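You operate a simulated robot arm through the tools that you are given. There is no shell and no other tool. Be economical: measure what you need, move in short steps, check, and stop when the job is done.

The job below is to be done with a simulated two-armed robot. You get a single attempt, and the scene is never put back.

## Task
Open the red bench lower drawer, fetch the rail from the narrow bench top and set it inside and shut the drawer again. Press the plus key of the trial machine three times. Put the motor carton on the black bench top away on the top of the long bench. Pick up the cartridge labelled "21" from the black bench top with one hand, pass it to the other hand and put it on the top of the vacuum jig. Open the drawer under the vacuum jig, put the purple housing in the inside of the drawer under the vacuum jig, then shut the jig. Do these in any order. Set down upright: motor carton.

The check looks at the end state, three seconds after you hand in, the way a careful person would. Anything else that was tipped, shoved, dropped, spilled or broken makes it a failure.

## Robot
Two 7-joint arms with two-finger parallel grippers on one trunk, on a base that drives. Base frame: it is fixed to the floor where the robot stands at the start and does not move with it; the origin is under the middle of the robot, x ahead of it, y to its left, z up; the surface under the hand at the start is at about z = 0.74. Readings come in m, degrees, newtons and seconds.
The left shoulder is at the start at [0.02, 0.113, 1.047], the right one opposite. With the tool pointing down near the work surface each hand reaches from about 0.24 to 0.62 m from the robot's upright axis, wherever it stands, measured 20 degrees to its own side. Places, roughly: cartridge [-5.5, 0.25, 0.75]; drawer under the vacuum jig [-3.8, -0.5, 0.6]; inside of the drawer under the vacuum jig [-3.8, -0.4, 0.6]; motor carton [-5.5, 0.25, 0.75]; plus key of the trial machine [-2.1, -0.3, 0.7]; purple housing (5x5x3 cm) [-4.2, -1.8, 0.8]; rail [0, 1.25, 0.75]; red bench lower drawer [0.6, -0.1, 0.5]; red bench lower drawer inside [0.7, -0.2, 0.5]; top of the long bench [-3.1, -0.9, 0.7]; top of the vacuum jig (17x14 cm) [-3.82, -0.48, 0.76]. Payload 1.57 kg a hand.
Tool frame (each hand has its own): the origin (TCP) lies between the finger pads and is the grasp point; the fingertips stand 0.03 m ahead of it; z points along the fingers, y is the line along which they close. The gripper opens to 0.08 m. The fingers are 0.017 m wide and 0.012 m thick; the gripper's body (0.04 by 0.082 m) begins 0.08 m behind the TCP.
Orientation is that of the tool frame in the base frame, as [roll, pitch, yaw] about the fixed x, y, z axes, in that order (R = Rz(yaw) Ry(pitch) Rx(roll)). With the fingers straight down and closing along the base's y, the tool's x points along the base's -x, its y along +y and its z along -z.

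## Interface
- The arms move only by the tool move_arm. It takes "left_targets", "right_targets" or both (then of equal length, played together; a hand with none holds still); each is a list of rows, each an object (a shift or turn left out is 0, a gripper value left out holds the last) with "slide": the shift along the base's x, y, z in m, a list of three; "turn": the turn, a rotation vector about the base's x, y, z in degrees, a list of three; "jaw": the finger opening in m, from 0 to 0.08. In form: [{"slide": [dx, dy, dz], "turn": [wx, wy, wz], "jaw": jaw}, ...]. A call has 1 to 10 rows; each row is the pose to reach, as a shift and turn from the pose commanded when the call began. Rows are played at 5 a second. More than 0.05 m and 8.6 degrees between two rows, or a gripper value outside its range, and nothing of the call is played. A pose out of reach is approached as far as the arm can. The call stops where the force on the tool passes 40 N (or 10 N more than at its start, if that is more) or the arm is blocked; 0.2 s more then pass. Each finger travels about 0.045 m/s and halts on what it meets, pressing with about 42 N; the grip force reading is that of the motor and also rises with nothing between the fingers. The clock runs only during rows and for 0.2 s after the last one: add rows that repeat a pose to give the fingers time. The reply holds the time, the measured pose of the TCP, the force on the tool along the base axes, the opening and the grip force, in the units named above and with some noise, with the torque about the TCP (base axes, N m) and any sound that the robot's microphone picked up.
- Cameras (640 x 400 px; columns grow to the right, rows downward): "scene" is now at [0.0646, 0.0326, 1.1295]; the picture's right is [0.33, -0.95, 0.00], its down [-0.79, -0.27, -0.56] and it looks along [0.53, 0.18, -0.83] (base axes); focal length 256 px, centre (320, 200). "left" rides on the left gripper at [0.072, 0.007, -0.122] in its tool frame; the picture's right is [-0.09, 1.00, 0.00], its down [-0.84, -0.08, -0.54] and it looks along [-0.54, -0.05, 0.84] (tool axes); focal length 238 px, centre (320, 200). "right" rides on the right gripper at [0.072, -0.007, -0.122] in its tool frame; the picture's right is [0.09, 1.00, 0.00], its down [-0.84, 0.08, -0.54] and it looks along [-0.54, 0.05, 0.84] (tool axes); focal length 238 px, centre (320, 200). There is no depth. A picture from a camera that has moved, and an enlarged one, comes with that camera's place and axes in the base frame and with its lens. The place of the scene camera against the robot may be out by one fixed shift of up to 0.025 m in any direction.
- grab_frame(camera): a new picture of that camera. It takes no simulated time.
- lift_body(by): slides the trunk up (or, below 0, down) by that many m; the arms and the scene camera ride with it, the base frame stays. It gives what a move gives, with no picture.
- drive_base(legs): drives the robot by 1 to 6 legs, each [ahead, left, turn to the left] in m, m and degrees, along the robot's own axes; the way and the turn of a leg run together, so that a leg with both is an arc; at most 1.5 m and 180 degrees a leg. The arms and the cameras ride along, it lands a little off, and it stops where it bumps. It gives what a move gives.
- aim_head(pan, tilt): turns the head with the scene camera to pan (to the left, within 80 degrees either way) and tilt (down, from -29 to 69), counted from straight ahead of the robot. It gives what a move gives.
- zoom(camera, box): a new picture of the part [left, top, right, bottom] of that camera's present view, enlarged. It takes no simulated time.
- finish_job(): hands the job in; it is judged then, once.

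Work in short steps. Places have to be worked out from the pictures, the camera data and where the tool is seen: move nearer, look again, correct. Check each grasp and each placing, and mend what went wrong. You have 207 turns and 194 pictures in all, those below and enlarged ones among them. Open the grippers and draw the arms clear of the work before you hand the job in, unless the task says otherwise.

The tools are called after "Call:" as a command line: name --argument value ..., lists and objects as JSON in quotes. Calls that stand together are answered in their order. move_arm: Moves the arms, as the interface text tells. Its arguments: {"type":"object","properties":{"left_targets":{"type":"array","items":{"type":"object","properties":{"slide":{"type":"array","items":{"type":"number"}},"turn":{"type":"array","items":{"type":"number"}},"jaw":{"type":"number"}}}},"right_targets":{"type":"array","items":{"type":"object","properties":{"slide":{"type":"array","items":{"type":"number"}},"turn":{"type":"array","items":{"type":"number"}},"jaw":{"type":"number"}}}}},"required":[]} The other tools are called the same way: lift_body (by) slides the trunk up or down; drive_base (legs) drives the base; aim_head (pan, tilt) turns the head that bears the scene camera; grab_frame (camera) takes a picture; zoom (camera, box) takes an enlarged picture of a part of a camera's view; finish_job () hands the job in.

At the start:

```text
time_s: 0.0
left_eef_pos: [0.384, 0.3373, 0.8162]
left_ee_rot: [-180.0, 0.0, -179.9]
left_force: [-0.2, -0.3, -0.1]
left_torque: [0.02, 0.02, -0.01]
left_gripper_width: 0.0797
left_finger_force: 0.0
right_eef_pos: [0.4369, -0.0919, 0.8254]
right_ee_rot: [179.9, 0.0, -180.0]
right_force: [-0.2, 0.4, 0.7]
right_torque: [-0.02, 0.04, 0.01]
right_gripper_width: 0.0803
right_finger_force: 0.1
trunk travel left (down, up): [-0.1, 0.47]
robot x, y, heading: [0.0005, 0.0004, 0.1]
head pan, tilt: [19.0, 56.2]
```

scene: 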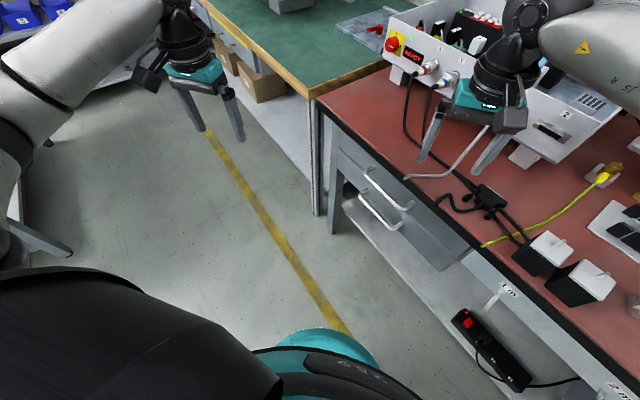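
right: 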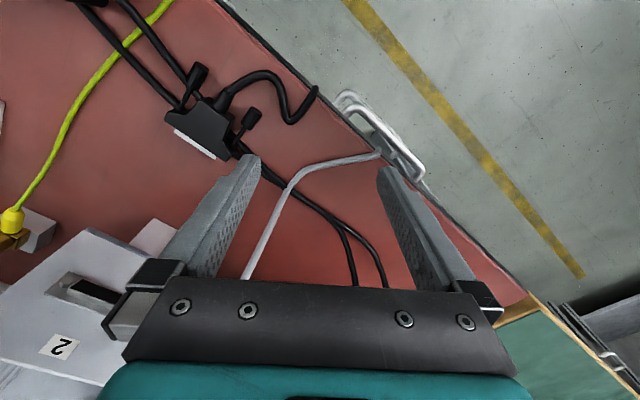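
left: 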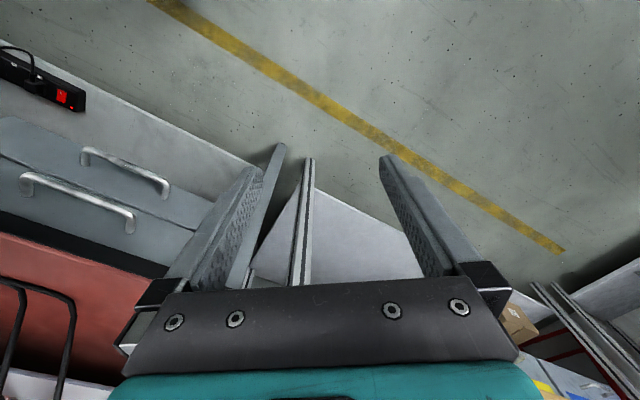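

I'll look around first to see the red bench drawers and the path to the narrow bench on the left.

Call:
aim_head --pan -30 --tilt 60

Call:
grab_frame --camera "scene"

Call:
aim_head --pan 75 --tilt 25

Call:
grab_frame --camera "scene"

```text
time_s: 1.2
left_eef_pos: [0.3847, 0.3357, 0.8159]
left_ee_rot: [180.0, 0.0, -180.0]
left_force: [0.5, -0.6, -0.3]
left_torque: [-0.03, 0.0, -0.01]
left_gripper_width: 0.0797
left_finger_force: 0.0
right_eef_pos: [0.4367, -0.0907, 0.8254]
right_ee_rot: [180.0, 0.0, 180.0]
right_force: [-0.1, 0.1, 0.2]
right_torque: [0.02, 0.01, -0.02]
right_gripper_width: 0.0799
right_finger_force: 0.1
trunk travel left (down, up): [-0.1, 0.47]
robot x, y, heading: [0.0037, 0.0004, -0.1]
head pan, tilt: [-30.0, 60.0]
```

```text
190 pictures are left
camera scene: at [0.0554, -0.0237, 1.125], right [-0.5, -0.87, 0.0], down [-0.75, 0.43, -0.5], along [0.43, -0.25, -0.87], focal length 256 px, centre (320, 200)
```

scene: 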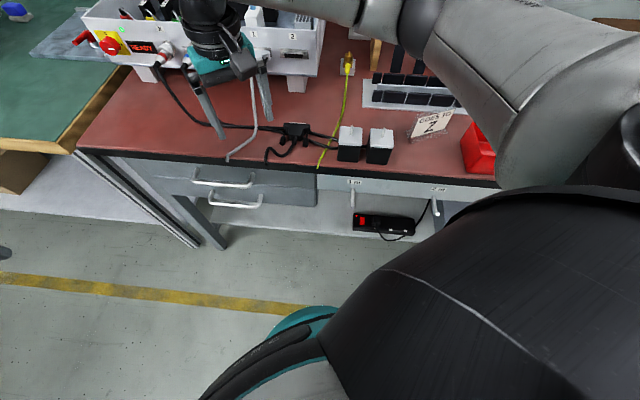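

```text
time_s: 3.0
left_eef_pos: [0.384, 0.336, 0.8162]
left_ee_rot: [-179.9, 0.1, 179.9]
left_force: [0.0, 0.6, -0.1]
left_torque: [-0.03, 0.01, 0.0]
left_gripper_width: 0.0802
left_finger_force: 0.0
right_eef_pos: [0.4377, -0.0907, 0.8252]
right_ee_rot: [-179.9, 0.0, 180.0]
right_force: [-0.1, -0.3, -0.5]
right_torque: [-0.03, 0.02, 0.0]
right_gripper_width: 0.08
right_finger_force: 0.0
trunk travel left (down, up): [-0.1, 0.47]
robot x, y, heading: [0.001, 0.0003, 0.0]
head pan, tilt: [75.0, 25.0]
```

```text
189 pictures are left
camera scene: at [0.0215, 0.0986, 1.175], right [0.97, -0.26, 0.0], down [-0.11, -0.41, -0.91], along [0.24, 0.88, -0.42], focal length 256 px, centre (320, 200)
```

scene: 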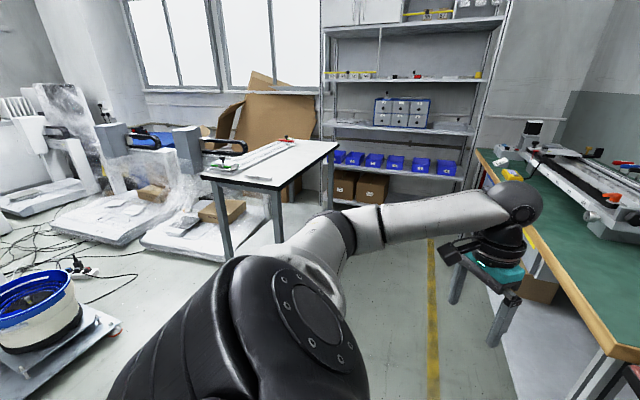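

Zooming in on the narrow bench to identify the rail.

Call:
zoom --camera "scene" --box '[180, 110, 360, 220]'

Call:
aim_head --pan 80 --tilt 10

Call:
drive_base --legs '[[0, 0, -35.5]]'

Call:
aim_head --pan 20 --tilt 60

Call:
grab_frame --camera "scene"

```text
3.56 times, centred on (270, 165) of scene
camera zoom: at [0.0215, 0.0986, 1.175], right [0.97, -0.26, 0.0], down [-0.11, -0.41, -0.91], along [0.24, 0.88, -0.42], focal length 910 px, centre (498, 324)
```

zoom: 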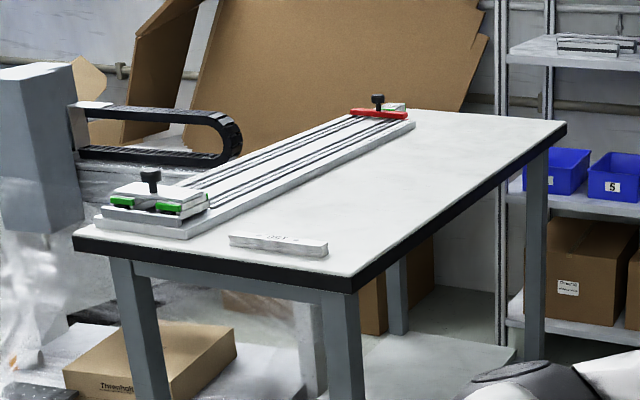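

```text
time_s: 3.8
left_eef_pos: [0.3846, 0.3361, 0.8166]
left_ee_rot: [-179.9, 0.0, -180.0]
left_force: [0.1, -0.3, -0.9]
left_torque: [0.01, 0.0, 0.04]
left_gripper_width: 0.0803
left_finger_force: 0.1
right_eef_pos: [0.4373, -0.0903, 0.8254]
right_ee_rot: [179.9, 0.0, 179.9]
right_force: [-0.7, 0.2, -0.5]
right_torque: [0.01, 0.02, -0.01]
right_gripper_width: 0.0801
right_finger_force: 0.1
trunk travel left (down, up): [-0.1, 0.47]
robot x, y, heading: [-0.0019, -0.002, 0.2]
head pan, tilt: [80.0, 10.0]
```

```text
time_s: 5.9
left_eef_pos: [0.5079, 0.0491, 0.8163]
left_ee_rot: [-180.0, -0.1, 144.4]
left_force: [0.4, -0.1, 0.1]
left_torque: [-0.02, -0.01, -0.01]
left_gripper_width: 0.08
left_finger_force: 0.0
right_eef_pos: [0.3022, -0.3289, 0.827]
right_ee_rot: [180.0, 0.0, 144.2]
right_force: [-0.8, -0.1, -0.5]
right_torque: [0.0, -0.03, -0.01]
right_gripper_width: 0.0799
right_finger_force: 0.1
trunk travel left (down, up): [-0.1, 0.47]
robot x, y, heading: [-0.0007, 0.0005, -35.4]
head pan, tilt: [80.0, 10.0]
```

```text
time_s: 7.2
left_eef_pos: [0.5098, 0.0485, 0.8157]
left_ee_rot: [179.9, 0.0, 144.4]
left_force: [-0.8, 0.3, 0.0]
left_torque: [-0.01, 0.01, 0.01]
left_gripper_width: 0.0798
left_finger_force: 0.1
right_eef_pos: [0.3019, -0.3283, 0.8252]
right_ee_rot: [-179.9, 0.0, 144.3]
right_force: [-0.2, 1.1, 0.2]
right_torque: [-0.01, 0.02, 0.0]
right_gripper_width: 0.0798
right_finger_force: 0.0
trunk travel left (down, up): [-0.1, 0.47]
robot x, y, heading: [-0.0008, -0.0017, -35.5]
head pan, tilt: [20.0, 60.0]
```

```text
187 pictures are left
camera scene: at [0.0599, -0.0142, 1.125], right [-0.27, -0.96, 0.0], down [-0.83, 0.23, -0.5], along [0.48, -0.13, -0.87], focal length 256 px, centre (320, 200)
```

scene: 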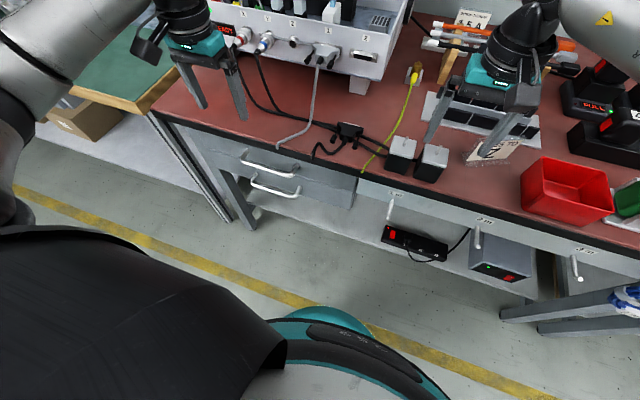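

Back off to see the drawer fronts and have pulling room.

Call:
drive_base --legs '[[-0.3, 0.1, 0]]'

Call:
lift_body --by -0.1

Call:
aim_head --pan 15 --tilt 45

Call:
grab_frame --camera "scene"

Call:
grab_frame --camera "left"

```text
time_s: 9.3
left_eef_pos: [0.324, 0.3048, 0.8163]
left_ee_rot: [-180.0, 0.0, 144.6]
left_force: [-0.1, 0.4, 0.2]
left_torque: [-0.01, -0.01, 0.01]
left_gripper_width: 0.08
left_finger_force: 0.1
right_eef_pos: [0.1176, -0.0737, 0.8258]
right_ee_rot: [-180.0, 0.0, 144.4]
right_force: [0.8, 0.2, 0.1]
right_torque: [0.02, 0.03, -0.04]
right_gripper_width: 0.0803
right_finger_force: 0.0
trunk travel left (down, up): [-0.1, 0.47]
robot x, y, heading: [-0.1819, 0.2562, -35.6]
head pan, tilt: [20.0, 60.0]
```

```text
time_s: 10.6
left_eef_pos: [0.3239, 0.305, 0.7168]
left_ee_rot: [179.9, 0.0, 144.6]
left_force: [-1.2, -0.2, 0.2]
left_torque: [-0.01, 0.04, 0.03]
left_gripper_width: 0.0802
left_finger_force: 0.1
right_eef_pos: [0.1183, -0.0721, 0.7265]
right_ee_rot: [-180.0, 0.0, 144.4]
right_force: [0.5, 0.1, 1.1]
right_torque: [0.01, 0.01, 0.0]
right_gripper_width: 0.08
right_finger_force: 0.0
trunk travel left (down, up): [0.0, 0.57]
robot x, y, heading: [-0.1832, 0.2528, -35.5]
head pan, tilt: [20.0, 60.0]
```

```text
time_s: 11.4
left_eef_pos: [0.3256, 0.3059, 0.717]
left_ee_rot: [180.0, 0.0, 144.6]
left_force: [-0.9, -0.3, -0.1]
left_torque: [0.0, -0.02, -0.01]
left_gripper_width: 0.0799
left_finger_force: 0.0
right_eef_pos: [0.1188, -0.0736, 0.7262]
right_ee_rot: [-180.0, -0.1, 144.4]
right_force: [-0.2, 0.6, -0.8]
right_torque: [0.01, 0.0, 0.02]
right_gripper_width: 0.08
right_finger_force: 0.0
trunk travel left (down, up): [0.0, 0.57]
robot x, y, heading: [-0.1868, 0.2546, -35.4]
head pan, tilt: [15.0, 45.0]
```

```text
186 pictures are left
camera scene: at [-0.1123, 0.23, 1.0444], right [-0.35, -0.94, 0.0], down [-0.66, 0.25, -0.71], along [0.66, -0.25, -0.71], focal length 256 px, centre (320, 200)
```

scene: 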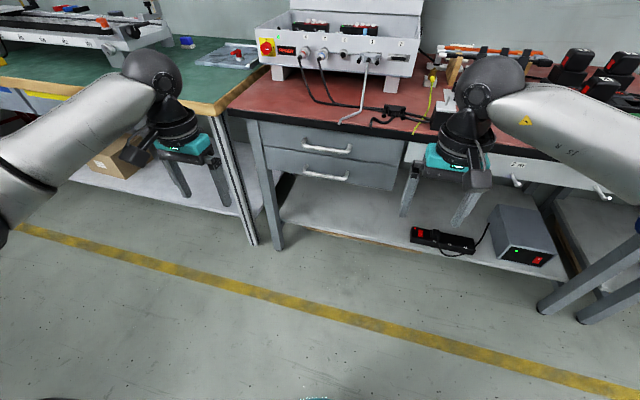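

```text
185 pictures are left
camera left: at [0.269, 0.3525, 0.8384], right [0.65, 0.76, 0.0], down [0.64, -0.55, 0.54], along [0.41, -0.35, -0.84], focal length 238 px, centre (320, 200)
```

left: 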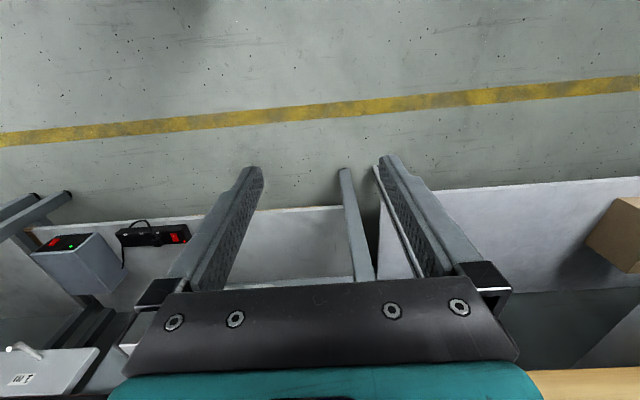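

The lower handle triangulates to about n=0.37 m (normal), tangential 0.265, z≈0.53. I'll turn the left hand so the fingers close vertically, first a yaw.

Call:
move_arm --left_targets '[{"slide": [-0.007, -0.0098, -0.01], "turn": [0, 0, 8.55]}, {"slide": [-0.014, -0.0196, -0.02], "turn": [0, 0, 17.1]}, {"slide": [-0.021, -0.0294, -0.03], "turn": [0, 0, 25.65]}, {"slide": [-0.028, -0.0392, -0.04], "turn": [0, 0, 34.2]}, {"slide": [-0.035, -0.049, -0.05], "turn": [0, 0, 42.75]}, {"slide": [-0.042, -0.0588, -0.06], "turn": [0, 0, 51.3]}, {"slide": [-0.049, -0.0686, -0.07], "turn": [0, 0, 59.85]}, {"slide": [-0.056, -0.0784, -0.08], "turn": [0, 0, 68.4]}, {"slide": [-0.063, -0.0882, -0.09], "turn": [0, 0, 76.95]}, {"slide": [-0.07, -0.098, -0.1], "turn": [0, 0, 85.5]}]'

Call:
move_arm --left_targets '[{"slide": [0, 0, -0.005], "turn": [-4.94, -6.92, 0]}, {"slide": [0, 0, -0.01], "turn": [-9.88, -13.84, 0]}, {"slide": [0, 0, -0.02], "turn": [-14.82, -20.76, 0]}, {"slide": [0, 0, -0.03], "turn": [-19.76, -27.68, 0]}, {"slide": [0, 0, -0.04], "turn": [-24.7, -34.6, 0]}, {"slide": [0, 0, -0.05], "turn": [-29.64, -41.52, 0]}, {"slide": [0, 0, -0.06], "turn": [-34.58, -48.44, 0]}, {"slide": [0, 0, -0.07], "turn": [-39.52, -55.36, 0]}, {"slide": [0, 0, -0.08], "turn": [-44.46, -62.28, 0]}, {"slide": [0, 0, -0.09], "turn": [-49.4, -69.2, 0]}]'

Call:
grab_frame --camera "left"

Call:
grab_frame --camera "scene"

```text
time_s: 13.6
left_eef_pos: [0.2543, 0.2079, 0.6164]
left_ee_rot: [180.0, 0.0, -129.8]
left_force: [0.4, 0.1, -0.4]
left_torque: [0.0, -0.02, -0.02]
left_gripper_width: 0.0798
left_finger_force: 0.0
right_eef_pos: [0.1193, -0.0738, 0.7252]
right_ee_rot: [-180.0, -0.1, 144.4]
right_force: [0.5, -0.1, 0.2]
right_torque: [0.02, 0.05, 0.03]
right_gripper_width: 0.0801
right_finger_force: 0.0
trunk travel left (down, up): [0.0, 0.57]
robot x, y, heading: [-0.1857, 0.256, -35.6]
head pan, tilt: [15.0, 45.0]
```

```text
time_s: 15.8
left_eef_pos: [0.2536, 0.2078, 0.527]
left_ee_rot: [-95.0, 4.4, -125.8]
left_force: [-0.2, 0.1, 0.0]
left_torque: [0.0, 0.0, 0.0]
left_gripper_width: 0.0801
left_finger_force: 0.0
right_eef_pos: [0.1191, -0.0738, 0.7252]
right_ee_rot: [180.0, 0.0, 144.4]
right_force: [-0.1, 0.3, 1.0]
right_torque: [0.03, -0.01, -0.04]
right_gripper_width: 0.0802
right_finger_force: 0.1
trunk travel left (down, up): [0.0, 0.57]
robot x, y, heading: [-0.1847, 0.2542, -35.7]
head pan, tilt: [15.0, 45.0]
```

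```text
184 pictures are left
camera left: at [0.1123, 0.2213, 0.5245], right [0.03, 0.19, -0.98], down [0.05, 0.98, 0.19], along [1.0, -0.05, 0.02], focal length 238 px, centre (320, 200)
```

left: 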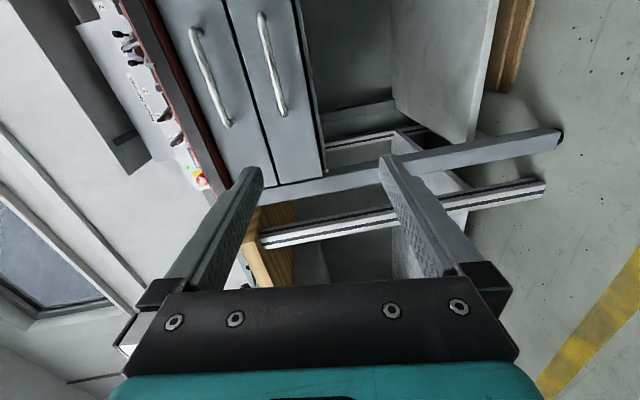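

```text
183 pictures are left
camera scene: at [-0.1123, 0.2299, 1.0445], right [-0.35, -0.94, 0.0], down [-0.66, 0.25, -0.71], along [0.66, -0.25, -0.71], focal length 256 px, centre (320, 200)
```

scene: 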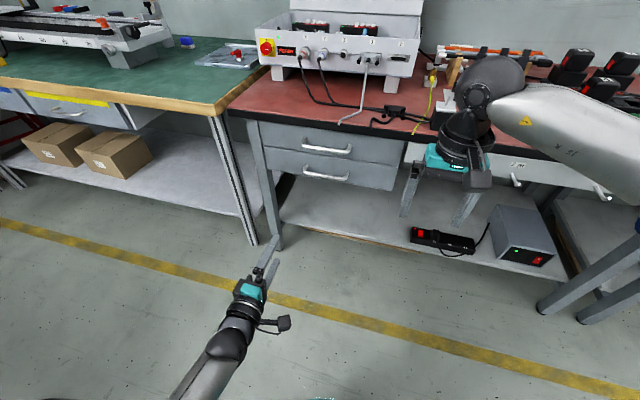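

The hand is horizontal facing the drawer; from the hand camera the lower handle is at z≈0.563, spanning tangential 0.20–0.325. I move in front of it with a half-open jaw.

Call:
move_arm --left_targets '[{"slide": [-0.015, -0.022, 0.018], "jaw": 0.06}, {"slide": [-0.031, -0.044, 0.04], "jaw": 0.06}, {"slide": [0.005, -0.07, 0.04], "jaw": 0.06}, {"slide": [0.045, -0.1, 0.04], "jaw": 0.06}, {"slide": [0.09, -0.131, 0.04], "jaw": 0.06}]'

Call:
grab_frame --camera "left"

Call:
grab_frame --camera "scene"

```text
refused: row 5 steps farther than a row can; nothing moved
```

```text
182 pictures are left
camera left: at [0.1123, 0.2213, 0.5245], right [0.03, 0.19, -0.98], down [0.05, 0.98, 0.19], along [1.0, -0.05, 0.02], focal length 238 px, centre (320, 200)
```

left: 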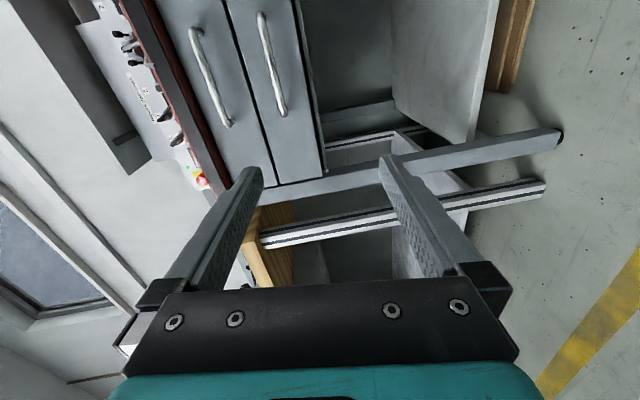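

```text
181 pictures are left
camera scene: at [-0.1123, 0.2299, 1.0445], right [-0.35, -0.94, 0.0], down [-0.66, 0.25, -0.71], along [0.66, -0.25, -0.71], focal length 256 px, centre (320, 200)
```

scene: 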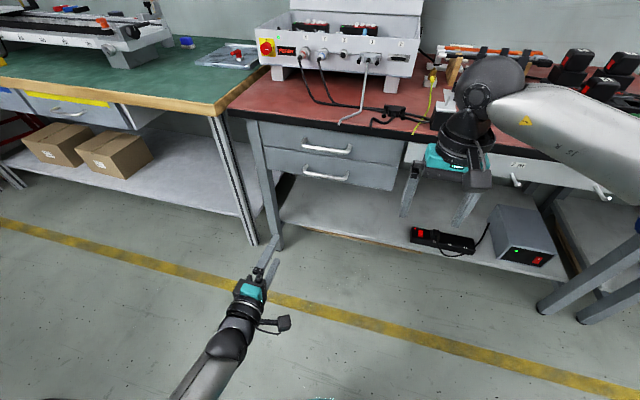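

A step was too long; same move with smaller steps.

Call:
move_arm --left_targets '[{"slide": [-0.015, -0.022, 0.018], "jaw": 0.06}, {"slide": [-0.031, -0.044, 0.037], "jaw": 0.06}, {"slide": [0, -0.066, 0.037], "jaw": 0.06}, {"slide": [0.03, -0.088, 0.037], "jaw": 0.06}, {"slide": [0.06, -0.11, 0.037], "jaw": 0.06}, {"slide": [0.09, -0.131, 0.037], "jaw": 0.06}]'

Call:
grab_frame --camera "left"

```text
time_s: 17.2
left_eef_pos: [0.3442, 0.0766, 0.5629]
left_ee_rot: [-95.1, 4.6, -125.8]
left_force: [-0.7, -0.1, -0.2]
left_torque: [0.0, -0.03, -0.02]
left_gripper_width: 0.0601
left_finger_force: 0.0
right_eef_pos: [0.1178, -0.0739, 0.7256]
right_ee_rot: [180.0, 0.0, 144.4]
right_force: [0.3, 0.0, 0.5]
right_torque: [0.02, -0.06, 0.02]
right_gripper_width: 0.0801
right_finger_force: 0.0
trunk travel left (down, up): [0.0, 0.57]
robot x, y, heading: [-0.1864, 0.2532, -35.6]
head pan, tilt: [15.0, 45.0]
```

```text
180 pictures are left
camera left: at [0.2022, 0.0904, 0.5619], right [0.03, 0.19, -0.98], down [0.05, 0.98, 0.19], along [1.0, -0.06, 0.02], focal length 238 px, centre (320, 200)
```

left: 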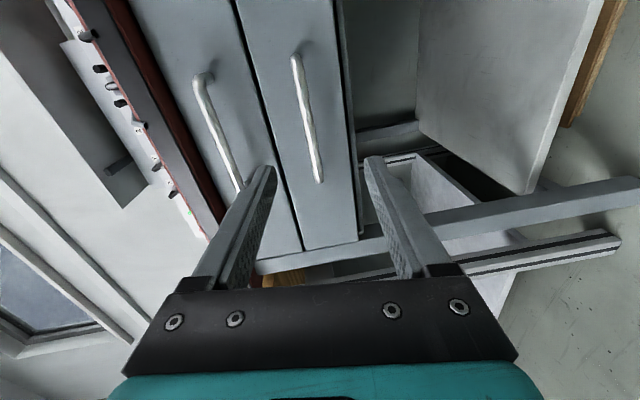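

Handle seems around n≈0.38–0.40, z 0.565. Advance 0.12 m and recheck.

Call:
move_arm --left_targets '[{"slide": [0.0325, -0.023, 0.001]}, {"slide": [0.065, -0.0465, 0.002]}, {"slide": [0.0975, -0.07, 0.002]}]'

Call:
grab_frame --camera "left"

Call:
grab_frame --camera "scene"

```text
time_s: 18.0
left_eef_pos: [0.4404, 0.0049, 0.5645]
left_ee_rot: [-95.0, 4.5, -125.9]
left_force: [0.0, 0.7, 0.4]
left_torque: [-0.01, 0.0, -0.05]
left_gripper_width: 0.0601
left_finger_force: 0.1
right_eef_pos: [0.1187, -0.0745, 0.7258]
right_ee_rot: [180.0, 0.0, 144.4]
right_force: [-0.4, -0.2, 0.4]
right_torque: [-0.03, 0.01, 0.01]
right_gripper_width: 0.0799
right_finger_force: 0.2
trunk travel left (down, up): [0.0, 0.57]
robot x, y, heading: [-0.1849, 0.2556, -35.2]
head pan, tilt: [15.0, 45.0]
```

```text
179 pictures are left
camera left: at [0.2983, 0.0183, 0.5636], right [0.03, 0.19, -0.98], down [0.05, 0.98, 0.19], along [1.0, -0.06, 0.02], focal length 238 px, centre (320, 200)
```

left: 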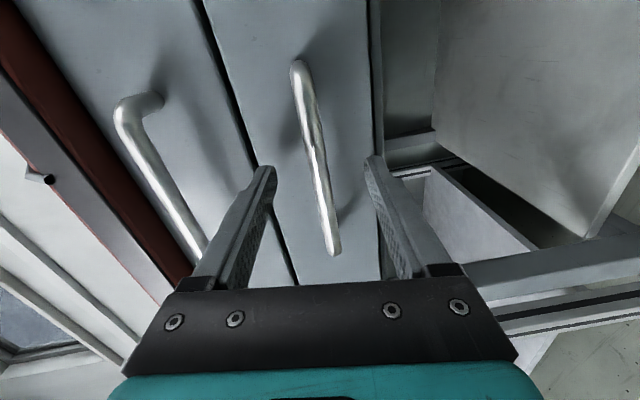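

```text
178 pictures are left
camera scene: at [-0.1122, 0.23, 1.0445], right [-0.35, -0.94, 0.0], down [-0.66, 0.25, -0.71], along [0.66, -0.25, -0.71], focal length 256 px, centre (320, 200)
```

scene: 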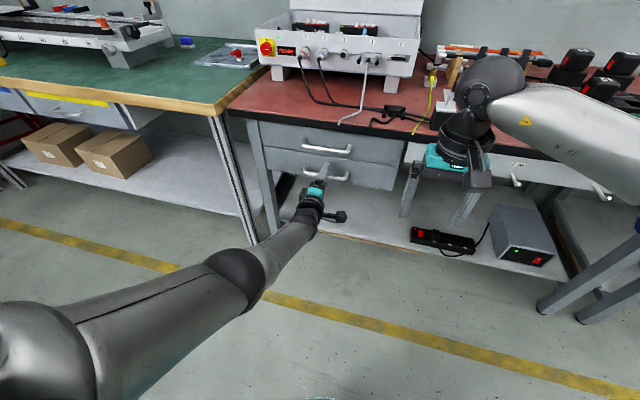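

The bar is between the fingers. Advance a little further and close.

Call:
move_arm --left_targets '[{"slide": [0.0098, -0.007, 0.0]}, {"slide": [0.0195, -0.014, 0.0]}]'

Call:
grab_frame --camera "left"

```text
time_s: 18.6
left_eef_pos: [0.452, 0.0027, 0.5739]
left_ee_rot: [-95.0, 4.5, -125.9]
left_force: [0.7, 0.6, 0.5]
left_torque: [-0.01, 0.01, 0.0]
left_gripper_width: 0.0599
left_finger_force: 0.2
left hand out of reach, approached as far as the arm can: row 1, 2
right_eef_pos: [0.119, -0.0736, 0.7254]
right_ee_rot: [180.0, 0.0, 144.3]
right_force: [0.2, 0.3, -0.2]
right_torque: [0.02, -0.02, -0.01]
right_gripper_width: 0.0803
right_finger_force: 0.1
trunk travel left (down, up): [0.0, 0.57]
robot x, y, heading: [-0.1866, 0.2512, -35.4]
head pan, tilt: [15.0, 45.0]
```

```text
177 pictures are left
camera left: at [0.3097, 0.0156, 0.5723], right [0.03, 0.19, -0.98], down [0.05, 0.98, 0.19], along [1.0, -0.06, 0.02], focal length 238 px, centre (320, 200)
```

left: 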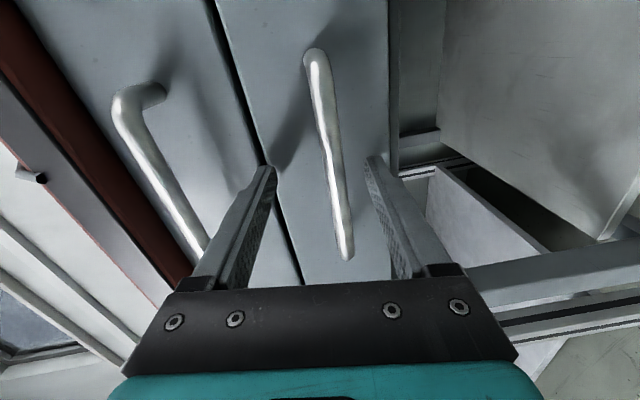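

Reach limit; pull back slightly then drive the base 0.025 m forward.

Call:
move_arm --left_targets '[{"slide": [-0.0195, 0.014, 0.0]}, {"slide": [-0.0195, 0.014, 0.0]}]'

Call:
drive_base --legs '[[0.025, 0, 0]]'

Call:
grab_frame --camera "left"

```text
time_s: 19.2
left_eef_pos: [0.4291, 0.017, 0.5734]
left_ee_rot: [-95.0, 4.5, -125.9]
left_force: [-0.7, 0.2, -0.7]
left_torque: [0.02, 0.0, 0.0]
left_gripper_width: 0.0599
left_finger_force: 0.2
right_eef_pos: [0.1185, -0.0738, 0.7248]
right_ee_rot: [180.0, 0.0, 144.5]
right_force: [0.7, 0.2, 0.3]
right_torque: [0.0, 0.03, 0.01]
right_gripper_width: 0.0799
right_finger_force: 0.1
trunk travel left (down, up): [0.0, 0.57]
robot x, y, heading: [-0.1848, 0.253, -35.8]
head pan, tilt: [15.0, 45.0]
```

```text
time_s: 20.0
left_eef_pos: [0.4502, 0.0011, 0.5732]
left_ee_rot: [-95.0, 4.4, -125.8]
left_force: [0.0, 0.3, 0.0]
left_torque: [0.02, -0.01, -0.01]
left_gripper_width: 0.0598
left_finger_force: 0.0
right_eef_pos: [0.1398, -0.0887, 0.7269]
right_ee_rot: [180.0, 0.0, 144.4]
right_force: [-0.1, -0.4, 0.0]
right_torque: [0.03, -0.03, 0.01]
right_gripper_width: 0.0798
right_finger_force: 0.1
trunk travel left (down, up): [0.0, 0.57]
robot x, y, heading: [-0.1654, 0.2404, -35.8]
head pan, tilt: [15.0, 45.0]
```

```text
176 pictures are left
camera left: at [0.3092, 0.015, 0.5716], right [0.03, 0.19, -0.98], down [0.05, 0.98, 0.19], along [1.0, -0.06, 0.02], focal length 238 px, centre (320, 200)
```

left: 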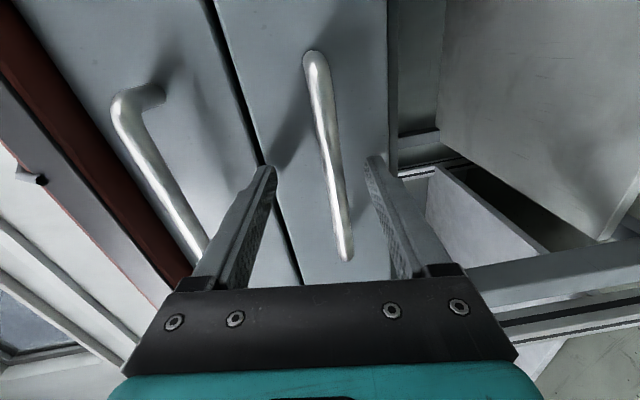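

Centre on the bar (slightly lower, slightly forward) and close.

Call:
move_arm --left_targets '[{"slide": [0.005, -0.0035, -0.009]}, {"slide": [0.0098, -0.007, -0.009]}, {"slide": [0.0098, -0.007, -0.009], "jaw": 0.0}, {"slide": [0.0098, -0.007, -0.009], "jaw": 0.0}, {"slide": [0.0098, -0.007, -0.009], "jaw": 0.0}, {"slide": [0.0098, -0.007, -0.009], "jaw": 0.0}, {"slide": [0.0098, -0.007, -0.009], "jaw": 0.0}, {"slide": [0.0098, -0.007, -0.009], "jaw": 0.0}]'

Call:
grab_frame --camera "left"

```text
time_s: 20.6
left_eef_pos: [0.4551, -0.0016, 0.5652]
left_ee_rot: [-94.5, 4.5, -125.8]
left_force: [-20.3, 14.2, 14.4]
left_torque: [-0.8, -1.11, -0.1]
left_gripper_width: 0.056
left_finger_force: 6.8
right_eef_pos: [0.1371, -0.0866, 0.7273]
right_ee_rot: [179.9, 0.1, 144.5]
right_force: [0.2, 0.2, 0.1]
right_torque: [0.0, -0.02, 0.0]
right_gripper_width: 0.0799
right_finger_force: 0.1
trunk travel left (down, up): [0.0, 0.57]
robot x, y, heading: [-0.1651, 0.2412, -35.3]
head pan, tilt: [15.0, 45.0]
stopped in row 3 (left hand): the force on the tool passed its limit at 48 N (the readings are from after the stop); the commanded pose is now the measured one
```

```text
175 pictures are left
camera left: at [0.3142, 0.0108, 0.5627], right [0.04, 0.18, -0.98], down [0.05, 0.98, 0.19], along [1.0, -0.06, 0.03], focal length 238 px, centre (320, 200)
```

left: 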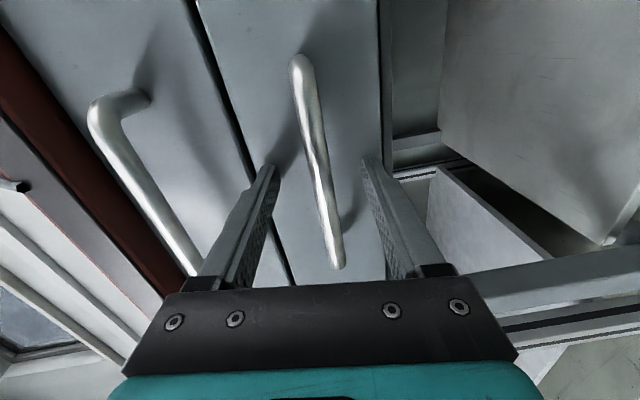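

The fingertips touched the drawer front (at n≈0.40), so the bar is at the TCP. Back off 6 mm and close.

Call:
move_arm --left_targets '[{"slide": [-0.005, 0.0035, 0]}, {"slide": [-0.005, 0.0035, 0], "jaw": 0.0}, {"slide": [-0.005, 0.0035, 0], "jaw": 0.0}, {"slide": [-0.005, 0.0035, 0], "jaw": 0.0}, {"slide": [-0.005, 0.0035, 0], "jaw": 0.0}, {"slide": [-0.005, 0.0035, 0], "jaw": 0.0}, {"slide": [-0.005, 0.0035, 0], "jaw": 0.0}, {"slide": [-0.005, 0.0035, 0], "jaw": 0.0}]'

Call:
grab_frame --camera "left"

```text
time_s: 22.4
left_eef_pos: [0.4525, -0.0007, 0.5639]
left_ee_rot: [-94.9, 4.5, -125.9]
left_force: [0.1, -5.3, 14.1]
left_torque: [-0.47, 0.3, 0.2]
left_gripper_width: 0.0129
left_finger_force: 29.4
right_eef_pos: [0.1386, -0.0881, 0.7258]
right_ee_rot: [179.9, 0.0, 144.4]
right_force: [-0.3, 0.2, -0.9]
right_torque: [0.01, -0.01, -0.02]
right_gripper_width: 0.0801
right_finger_force: 0.1
trunk travel left (down, up): [0.0, 0.57]
robot x, y, heading: [-0.1616, 0.2407, -35.4]
head pan, tilt: [15.0, 45.0]
```

```text
174 pictures are left
camera left: at [0.31, 0.0135, 0.5615], right [0.03, 0.19, -0.98], down [0.05, 0.98, 0.19], along [1.0, -0.06, 0.02], focal length 238 px, centre (320, 200)
```

left: 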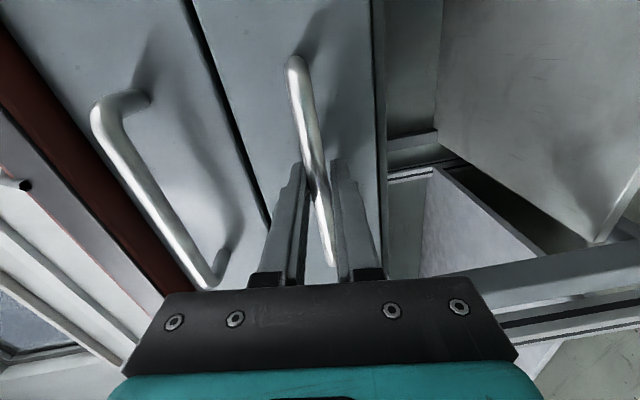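

The bar is held (opening 13 mm). Pull straight out along −n.

Call:
move_arm --left_targets '[{"slide": [-0.02, 0.0143, 0]}, {"slide": [-0.0407, 0.029, 0]}, {"slide": [-0.061, 0.0436, 0]}, {"slide": [-0.0814, 0.0581, 0]}, {"slide": [-0.1018, 0.0726, 0]}, {"slide": [-0.122, 0.0872, 0]}, {"slide": [-0.1425, 0.1017, 0]}, {"slide": [-0.163, 0.116, 0]}]'

Call:
grab_frame --camera "scene"

```text
time_s: 24.2
left_eef_pos: [0.2898, 0.1173, 0.5639]
left_ee_rot: [-94.6, 4.7, -125.6]
left_force: [3.1, 7.1, 18.2]
left_torque: [-0.51, 0.31, -0.68]
left_gripper_width: 0.0131
left_finger_force: 30.3
right_eef_pos: [0.1387, -0.0881, 0.727]
right_ee_rot: [-179.9, 0.1, 144.5]
right_force: [0.0, 0.1, 0.2]
right_torque: [0.0, 0.01, -0.02]
right_gripper_width: 0.0801
right_finger_force: 0.0
trunk travel left (down, up): [0.0, 0.57]
robot x, y, heading: [-0.1618, 0.2413, -35.3]
head pan, tilt: [15.0, 45.0]
```

```text
173 pictures are left
camera scene: at [-0.0927, 0.2162, 1.0446], right [-0.35, -0.94, 0.0], down [-0.66, 0.25, -0.71], along [0.66, -0.25, -0.71], focal length 256 px, centre (320, 200)
```

scene: 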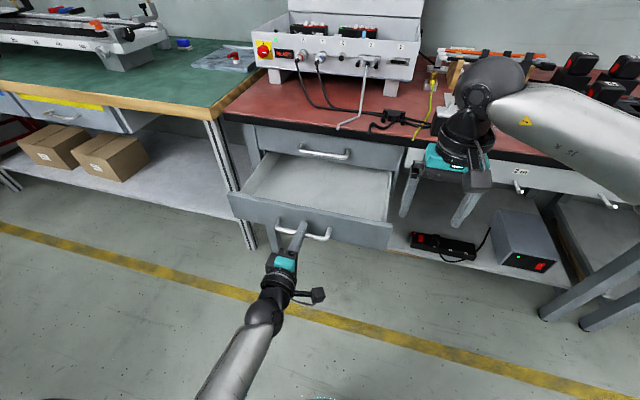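

Drawer is out ~0.2 m; pull 0.05 more, then release and back away.

Call:
move_arm --left_targets '[{"slide": [-0.0204, 0.0145, 0]}, {"slide": [-0.0407, 0.029, 0]}, {"slide": [-0.0407, 0.029, 0]}, {"slide": [-0.0407, 0.029, 0], "jaw": 0.07}, {"slide": [-0.0407, 0.029, 0], "jaw": 0.07}, {"slide": [-0.0407, 0.029, 0], "jaw": 0.07}, {"slide": [-0.0407, 0.029, 0], "jaw": 0.07}, {"slide": [-0.0407, 0.029, 0], "jaw": 0.07}, {"slide": [-0.06, 0.0427, 0], "jaw": 0.07}, {"slide": [-0.09, 0.064, 0], "jaw": 0.07}]'

Call:
grab_frame --camera "scene"

```text
time_s: 26.4
left_eef_pos: [0.1999, 0.1802, 0.5611]
left_ee_rot: [-95.1, 4.4, -125.9]
left_force: [0.7, -0.3, -0.3]
left_torque: [0.0, -0.01, 0.03]
left_gripper_width: 0.0701
left_finger_force: 0.0
right_eef_pos: [0.1391, -0.088, 0.7247]
right_ee_rot: [-180.0, 0.0, 144.5]
right_force: [0.3, 0.3, 0.4]
right_torque: [0.02, 0.0, 0.0]
right_gripper_width: 0.08
right_finger_force: 0.1
trunk travel left (down, up): [0.0, 0.57]
robot x, y, heading: [-0.1633, 0.2403, -35.4]
head pan, tilt: [15.0, 45.0]
```

```text
172 pictures are left
camera scene: at [-0.0919, 0.2154, 1.0445], right [-0.35, -0.94, 0.0], down [-0.66, 0.25, -0.71], along [0.66, -0.25, -0.71], focal length 256 px, centre (320, 200)
```

scene: 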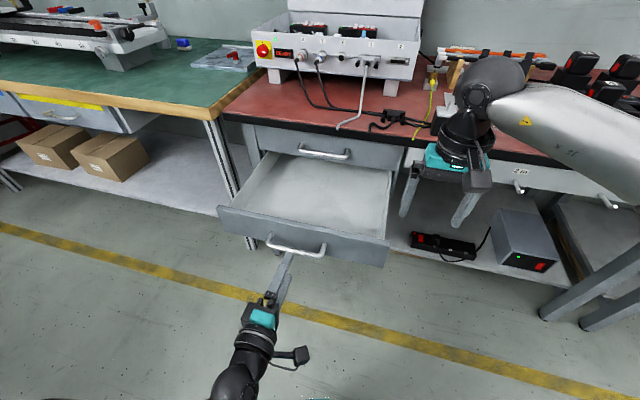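

Drawer is open ~0.25 m. Now tilt the left hand back to pointing down, raised, then drive toward the narrow bench.

Call:
move_arm --left_targets '[{"slide": [-0.01, 0.007, 0.03], "turn": [4.94, 6.92, 0]}, {"slide": [-0.02, 0.014, 0.06], "turn": [9.88, 13.84, 0]}, {"slide": [-0.02, 0.014, 0.09], "turn": [14.82, 20.76, 0]}, {"slide": [-0.02, 0.014, 0.12], "turn": [19.76, 27.68, 0]}, {"slide": [-0.02, 0.014, 0.15], "turn": [24.7, 34.6, 0]}, {"slide": [-0.02, 0.014, 0.18], "turn": [29.64, 41.52, 0]}, {"slide": [-0.02, 0.014, 0.21], "turn": [34.58, 48.44, 0]}, {"slide": [-0.02, 0.014, 0.24], "turn": [39.52, 55.36, 0]}, {"slide": [-0.02, 0.014, 0.26], "turn": [44.46, 62.28, 0]}, {"slide": [-0.02, 0.014, 0.27], "turn": [49.4, 69.2, 0]}]'

Call:
lift_body --by 0.1

Call:
aim_head --pan 70 --tilt 35

Call:
grab_frame --camera "scene"

```text
time_s: 27.1
left_eef_pos: [0.181, 0.2064, 0.6275]
left_ee_rot: [-117.2, 13.4, -136.2]
left_force: [-1.1, 0.3, -0.4]
left_torque: [0.02, 0.03, -0.02]
left_gripper_width: 0.07
left_finger_force: 0.1
left hand out of reach, approached as far as the arm can: row 3
right_eef_pos: [0.1377, -0.0874, 0.7248]
right_ee_rot: [-179.9, 0.0, 144.3]
right_force: [-0.4, 0.8, -0.2]
right_torque: [-0.06, 0.01, -0.02]
right_gripper_width: 0.0798
right_finger_force: 0.1
trunk travel left (down, up): [0.0, 0.57]
robot x, y, heading: [-0.1659, 0.2373, -35.7]
head pan, tilt: [15.0, 45.0]
stopped in row 3 (left hand): the arm was blocked; the commanded pose is now the measured one
```

```text
time_s: 28.4
left_eef_pos: [0.1811, 0.2064, 0.7281]
left_ee_rot: [-117.2, 13.4, -136.4]
left_force: [-0.3, -0.4, -0.1]
left_torque: [0.02, -0.02, 0.0]
left_gripper_width: 0.0699
left_finger_force: 0.1
right_eef_pos: [0.1397, -0.0887, 0.8252]
right_ee_rot: [-180.0, 0.0, 144.5]
right_force: [1.2, 0.0, 0.2]
right_torque: [-0.02, 0.03, 0.0]
right_gripper_width: 0.0802
right_finger_force: 0.1
trunk travel left (down, up): [-0.1, 0.47]
robot x, y, heading: [-0.1652, 0.2409, -35.6]
head pan, tilt: [15.0, 45.0]
```

```text
time_s: 29.7
left_eef_pos: [0.181, 0.2062, 0.729]
left_ee_rot: [-117.2, 13.4, -136.3]
left_force: [-0.1, -0.6, 0.5]
left_torque: [0.0, -0.02, -0.02]
left_gripper_width: 0.07
left_finger_force: 0.0
right_eef_pos: [0.1395, -0.0867, 0.8255]
right_ee_rot: [-180.0, 0.0, 144.4]
right_force: [0.4, -0.4, 0.3]
right_torque: [-0.02, 0.03, 0.0]
right_gripper_width: 0.0798
right_finger_force: 0.0
trunk travel left (down, up): [-0.1, 0.47]
robot x, y, heading: [-0.1664, 0.2394, -35.5]
head pan, tilt: [70.0, 35.0]
```

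```text
171 pictures are left
camera scene: at [-0.0954, 0.2938, 1.1593], right [0.57, -0.82, 0.0], down [-0.47, -0.32, -0.82], along [0.68, 0.46, -0.57], focal length 256 px, centre (320, 200)
```

scene: 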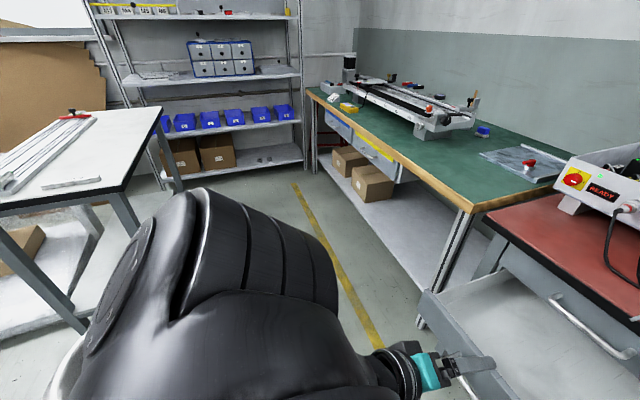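

The arm folded too close; continue the tilt while moving forward and up over the open drawer.

Call:
move_arm --left_targets '[{"slide": [0.02, -0.014, 0.03]}, {"slide": [0.04, -0.028, 0.06]}, {"slide": [0.06, -0.042, 0.08], "turn": [4.94, 6.92, 0]}, {"slide": [0.08, -0.056, 0.09], "turn": [9.88, 13.84, 0]}, {"slide": [0.09, -0.063, 0.1], "turn": [14.82, 20.76, 0]}, {"slide": [0.09, -0.063, 0.1], "turn": [19.76, 27.68, 0]}, {"slide": [0.09, -0.063, 0.1], "turn": [24.7, 34.6, 0]}, {"slide": [0.09, -0.063, 0.1], "turn": [29.64, 41.52, 0]}, {"slide": [0.09, -0.063, 0.1], "turn": [34.5, 48.4, 0]}]'

Call:
grab_frame --camera "scene"

```text
time_s: 31.4
left_eef_pos: [0.334, 0.2025, 0.7916]
left_ee_rot: [-161.4, 9.7, -138.1]
left_force: [0.0, -0.2, 0.5]
left_torque: [-0.01, -0.02, 0.04]
left_gripper_width: 0.0701
left_finger_force: 0.1
left hand out of reach, approached as far as the arm can: row 2, 3, 6, 7, 8
right_eef_pos: [0.1384, -0.088, 0.8269]
right_ee_rot: [180.0, 0.1, 144.5]
right_force: [-0.1, 0.1, 0.2]
right_torque: [-0.03, -0.04, -0.01]
right_gripper_width: 0.08
right_finger_force: 0.1
trunk travel left (down, up): [-0.1, 0.47]
robot x, y, heading: [-0.1629, 0.2374, -35.4]
head pan, tilt: [70.0, 35.0]
stopped in row 8 (left hand): the arm was blocked; the commanded pose is now the measured one
```

```text
170 pictures are left
camera scene: at [-0.0968, 0.2946, 1.1594], right [0.57, -0.82, 0.0], down [-0.47, -0.33, -0.82], along [0.68, 0.46, -0.57], focal length 256 px, centre (320, 200)
```

scene: 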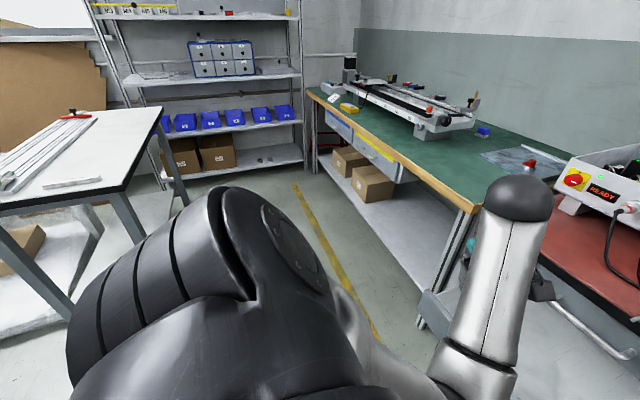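

Now finish levelling the tool (about 21° remaining).

Call:
move_arm --left_targets '[{"slide": [0, 0, 0.01], "turn": [2.5, 6.5, 0]}, {"slide": [0, 0, 0.02], "turn": [5.0, 13, 0]}, {"slide": [0, 0, 0.025], "turn": [7.6, 19.5, 0]}]'

```text
time_s: 32.2
left_eef_pos: [0.3461, 0.2047, 0.8128]
left_ee_rot: [179.8, -0.3, -139.7]
left_force: [0.8, 1.4, 0.0]
left_torque: [-0.03, 0.04, 0.01]
left_gripper_width: 0.0701
left_finger_force: 0.1
left hand out of reach, approached as far as the arm can: row 2, 3
right_eef_pos: [0.1385, -0.0867, 0.8256]
right_ee_rot: [180.0, 0.0, 144.5]
right_force: [-0.2, 0.0, -0.1]
right_torque: [0.0, 0.0, 0.0]
right_gripper_width: 0.0799
right_finger_force: 0.0
trunk travel left (down, up): [-0.1, 0.47]
robot x, y, heading: [-0.1651, 0.2402, -35.6]
head pan, tilt: [70.0, 35.0]
```

Hand is vertical now. Drive to stand in front of the narrow bench's short end, facing it (heading ~54.5°).

Call:
drive_base --legs '[[-0.317, 0.505, 0], [0, 0, 90]]'

Call:
aim_head --pan 15 --tilt 45

Call:
grab_frame --camera "scene"

Call:
grab_frame --camera "left"

```text
time_s: 39.4
left_eef_pos: [-0.1023, 1.3439, 0.8151]
left_ee_rot: [180.0, -0.2, -48.7]
left_force: [0.2, -0.2, -0.5]
left_torque: [0.01, -0.02, 0.0]
left_gripper_width: 0.07
left_finger_force: 0.0
right_eef_pos: [0.1951, 1.1425, 0.8251]
right_ee_rot: [180.0, 0.1, -124.6]
right_force: [0.6, 0.2, 0.9]
right_torque: [-0.01, 0.01, 0.02]
right_gripper_width: 0.0799
right_finger_force: 0.0
trunk travel left (down, up): [-0.1, 0.47]
robot x, y, heading: [-0.127, 0.8331, 55.4]
head pan, tilt: [70.0, 35.0]
```

```text
time_s: 40.7
left_eef_pos: [-0.1023, 1.3448, 0.8138]
left_ee_rot: [179.9, 0.0, -48.6]
left_force: [-0.2, 0.4, -0.1]
left_torque: [0.0, -0.03, 0.01]
left_gripper_width: 0.0701
left_finger_force: 0.0
right_eef_pos: [0.195, 1.1425, 0.8261]
right_ee_rot: [-180.0, 0.0, -124.4]
right_force: [-0.6, 0.1, 0.8]
right_torque: [0.01, 0.02, 0.06]
right_gripper_width: 0.0798
right_finger_force: 0.0
trunk travel left (down, up): [-0.1, 0.47]
robot x, y, heading: [-0.1295, 0.8318, 55.4]
head pan, tilt: [15.0, 45.0]
```

```text
169 pictures are left
camera scene: at [-0.1074, 0.9284, 1.1445], right [0.94, -0.33, 0.0], down [-0.24, -0.67, -0.71], along [0.24, 0.67, -0.71], focal length 256 px, centre (320, 200)
```

scene: 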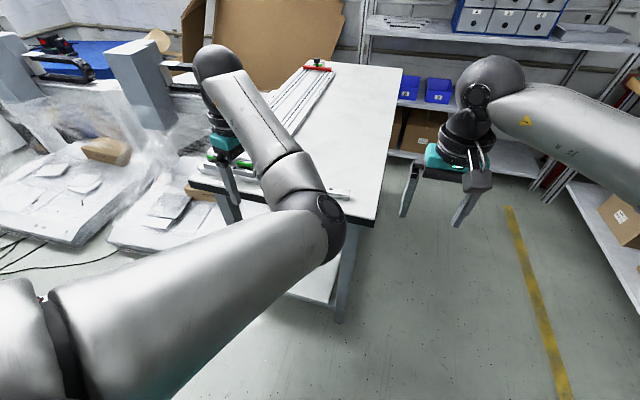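

```text
168 pictures are left
camera left: at [-0.0599, 1.2863, 0.9358], right [-0.81, -0.59, 0.0], down [-0.49, 0.68, 0.54], along [-0.32, 0.44, -0.84], focal length 238 px, centre (320, 200)
```

left: 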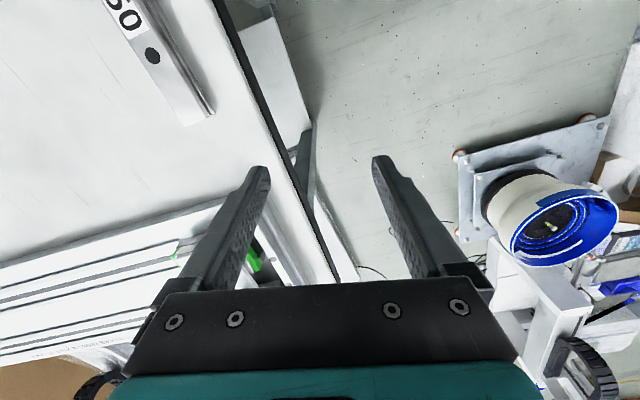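

The rail's near-left end is at about (−0.015,1.37), matching the earlier estimate; centre ≈(0.04,1.335), axis ≈−30°. Move above it with a +18° yaw.

Call:
move_arm --left_targets '[{"slide": [0.03, -0.003, 0.02], "turn": [0, 0, 6], "jaw": 0.08}, {"slide": [0.06, -0.006, 0.04], "turn": [0, 0, 12]}, {"slide": [0.1, -0.01, 0.04], "turn": [0, 0, 18]}, {"slide": [0.142, -0.013, 0.04], "turn": [0, 0, 18]}]'

Call:
grab_frame --camera "left"

Call:
grab_frame --camera "scene"

```text
time_s: 41.7
left_eef_pos: [0.0465, 1.3501, 0.8495]
left_ee_rot: [179.9, 0.0, -30.5]
left_force: [-1.1, -0.1, -0.5]
left_torque: [0.02, -0.02, 0.04]
left_gripper_width: 0.0801
left_finger_force: 0.0
left hand out of reach, approached as far as the arm can: row 1, 2, 3, 4
right_eef_pos: [0.1955, 1.1417, 0.8261]
right_ee_rot: [179.9, 0.0, -124.4]
right_force: [0.1, -0.3, 0.1]
right_torque: [-0.01, -0.02, 0.0]
right_gripper_width: 0.0802
right_finger_force: 0.1
trunk travel left (down, up): [-0.1, 0.47]
robot x, y, heading: [-0.1305, 0.8326, 55.7]
head pan, tilt: [15.0, 45.0]
```

```text
167 pictures are left
camera left: at [0.1047, 1.3074, 0.9713], right [-0.59, -0.81, 0.0], down [-0.68, 0.49, 0.54], along [-0.44, 0.32, -0.84], focal length 238 px, centre (320, 200)
```

left: 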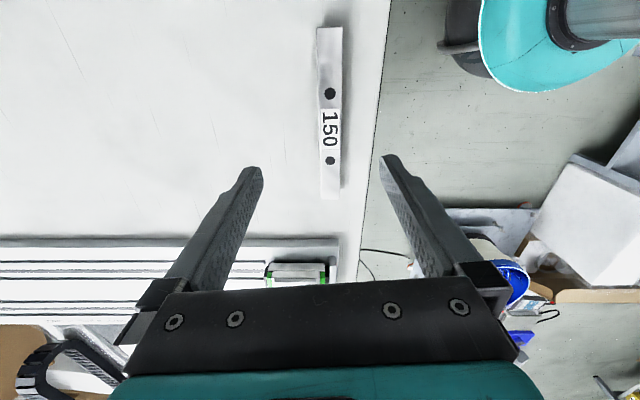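

```text
166 pictures are left
camera scene: at [-0.1072, 0.9283, 1.1445], right [0.94, -0.33, 0.0], down [-0.24, -0.67, -0.71], along [0.24, 0.67, -0.71], focal length 256 px, centre (320, 200)
```

scene: 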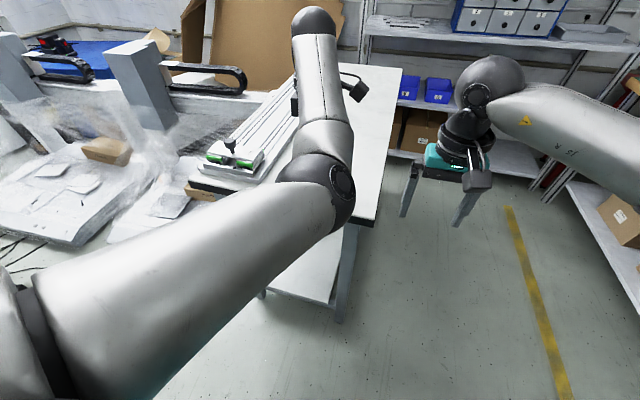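

Rail ("150") centre ≈(0.053,1.336), nicely aligned with the fingers. Correct and descend part-way.

Call:
move_arm --left_targets '[{"slide": [0.006, -0.014, -0.02]}, {"slide": [0.006, -0.014, -0.04]}]'

Call:
grab_frame --camera "left"

```text
time_s: 42.3
left_eef_pos: [0.0514, 1.3367, 0.8074]
left_ee_rot: [179.9, -0.1, -30.6]
left_force: [-0.3, 0.1, -0.1]
left_torque: [0.03, 0.03, 0.01]
left_gripper_width: 0.0799
left_finger_force: 0.1
right_eef_pos: [0.1941, 1.1425, 0.8254]
right_ee_rot: [-180.0, 0.0, -124.5]
right_force: [0.2, 0.0, 0.4]
right_torque: [0.01, 0.01, -0.03]
right_gripper_width: 0.08
right_finger_force: 0.1
trunk travel left (down, up): [-0.1, 0.47]
robot x, y, heading: [-0.1305, 0.8326, 55.8]
head pan, tilt: [15.0, 45.0]
```

```text
165 pictures are left
camera left: at [0.1103, 1.2943, 0.9295], right [-0.59, -0.81, 0.0], down [-0.68, 0.49, 0.54], along [-0.44, 0.32, -0.84], focal length 238 px, centre (320, 200)
```

left: 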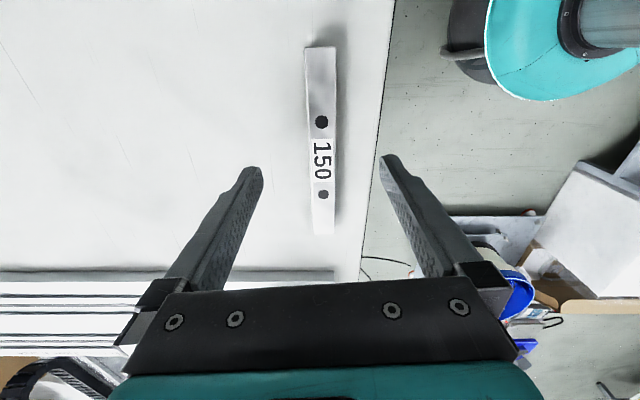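

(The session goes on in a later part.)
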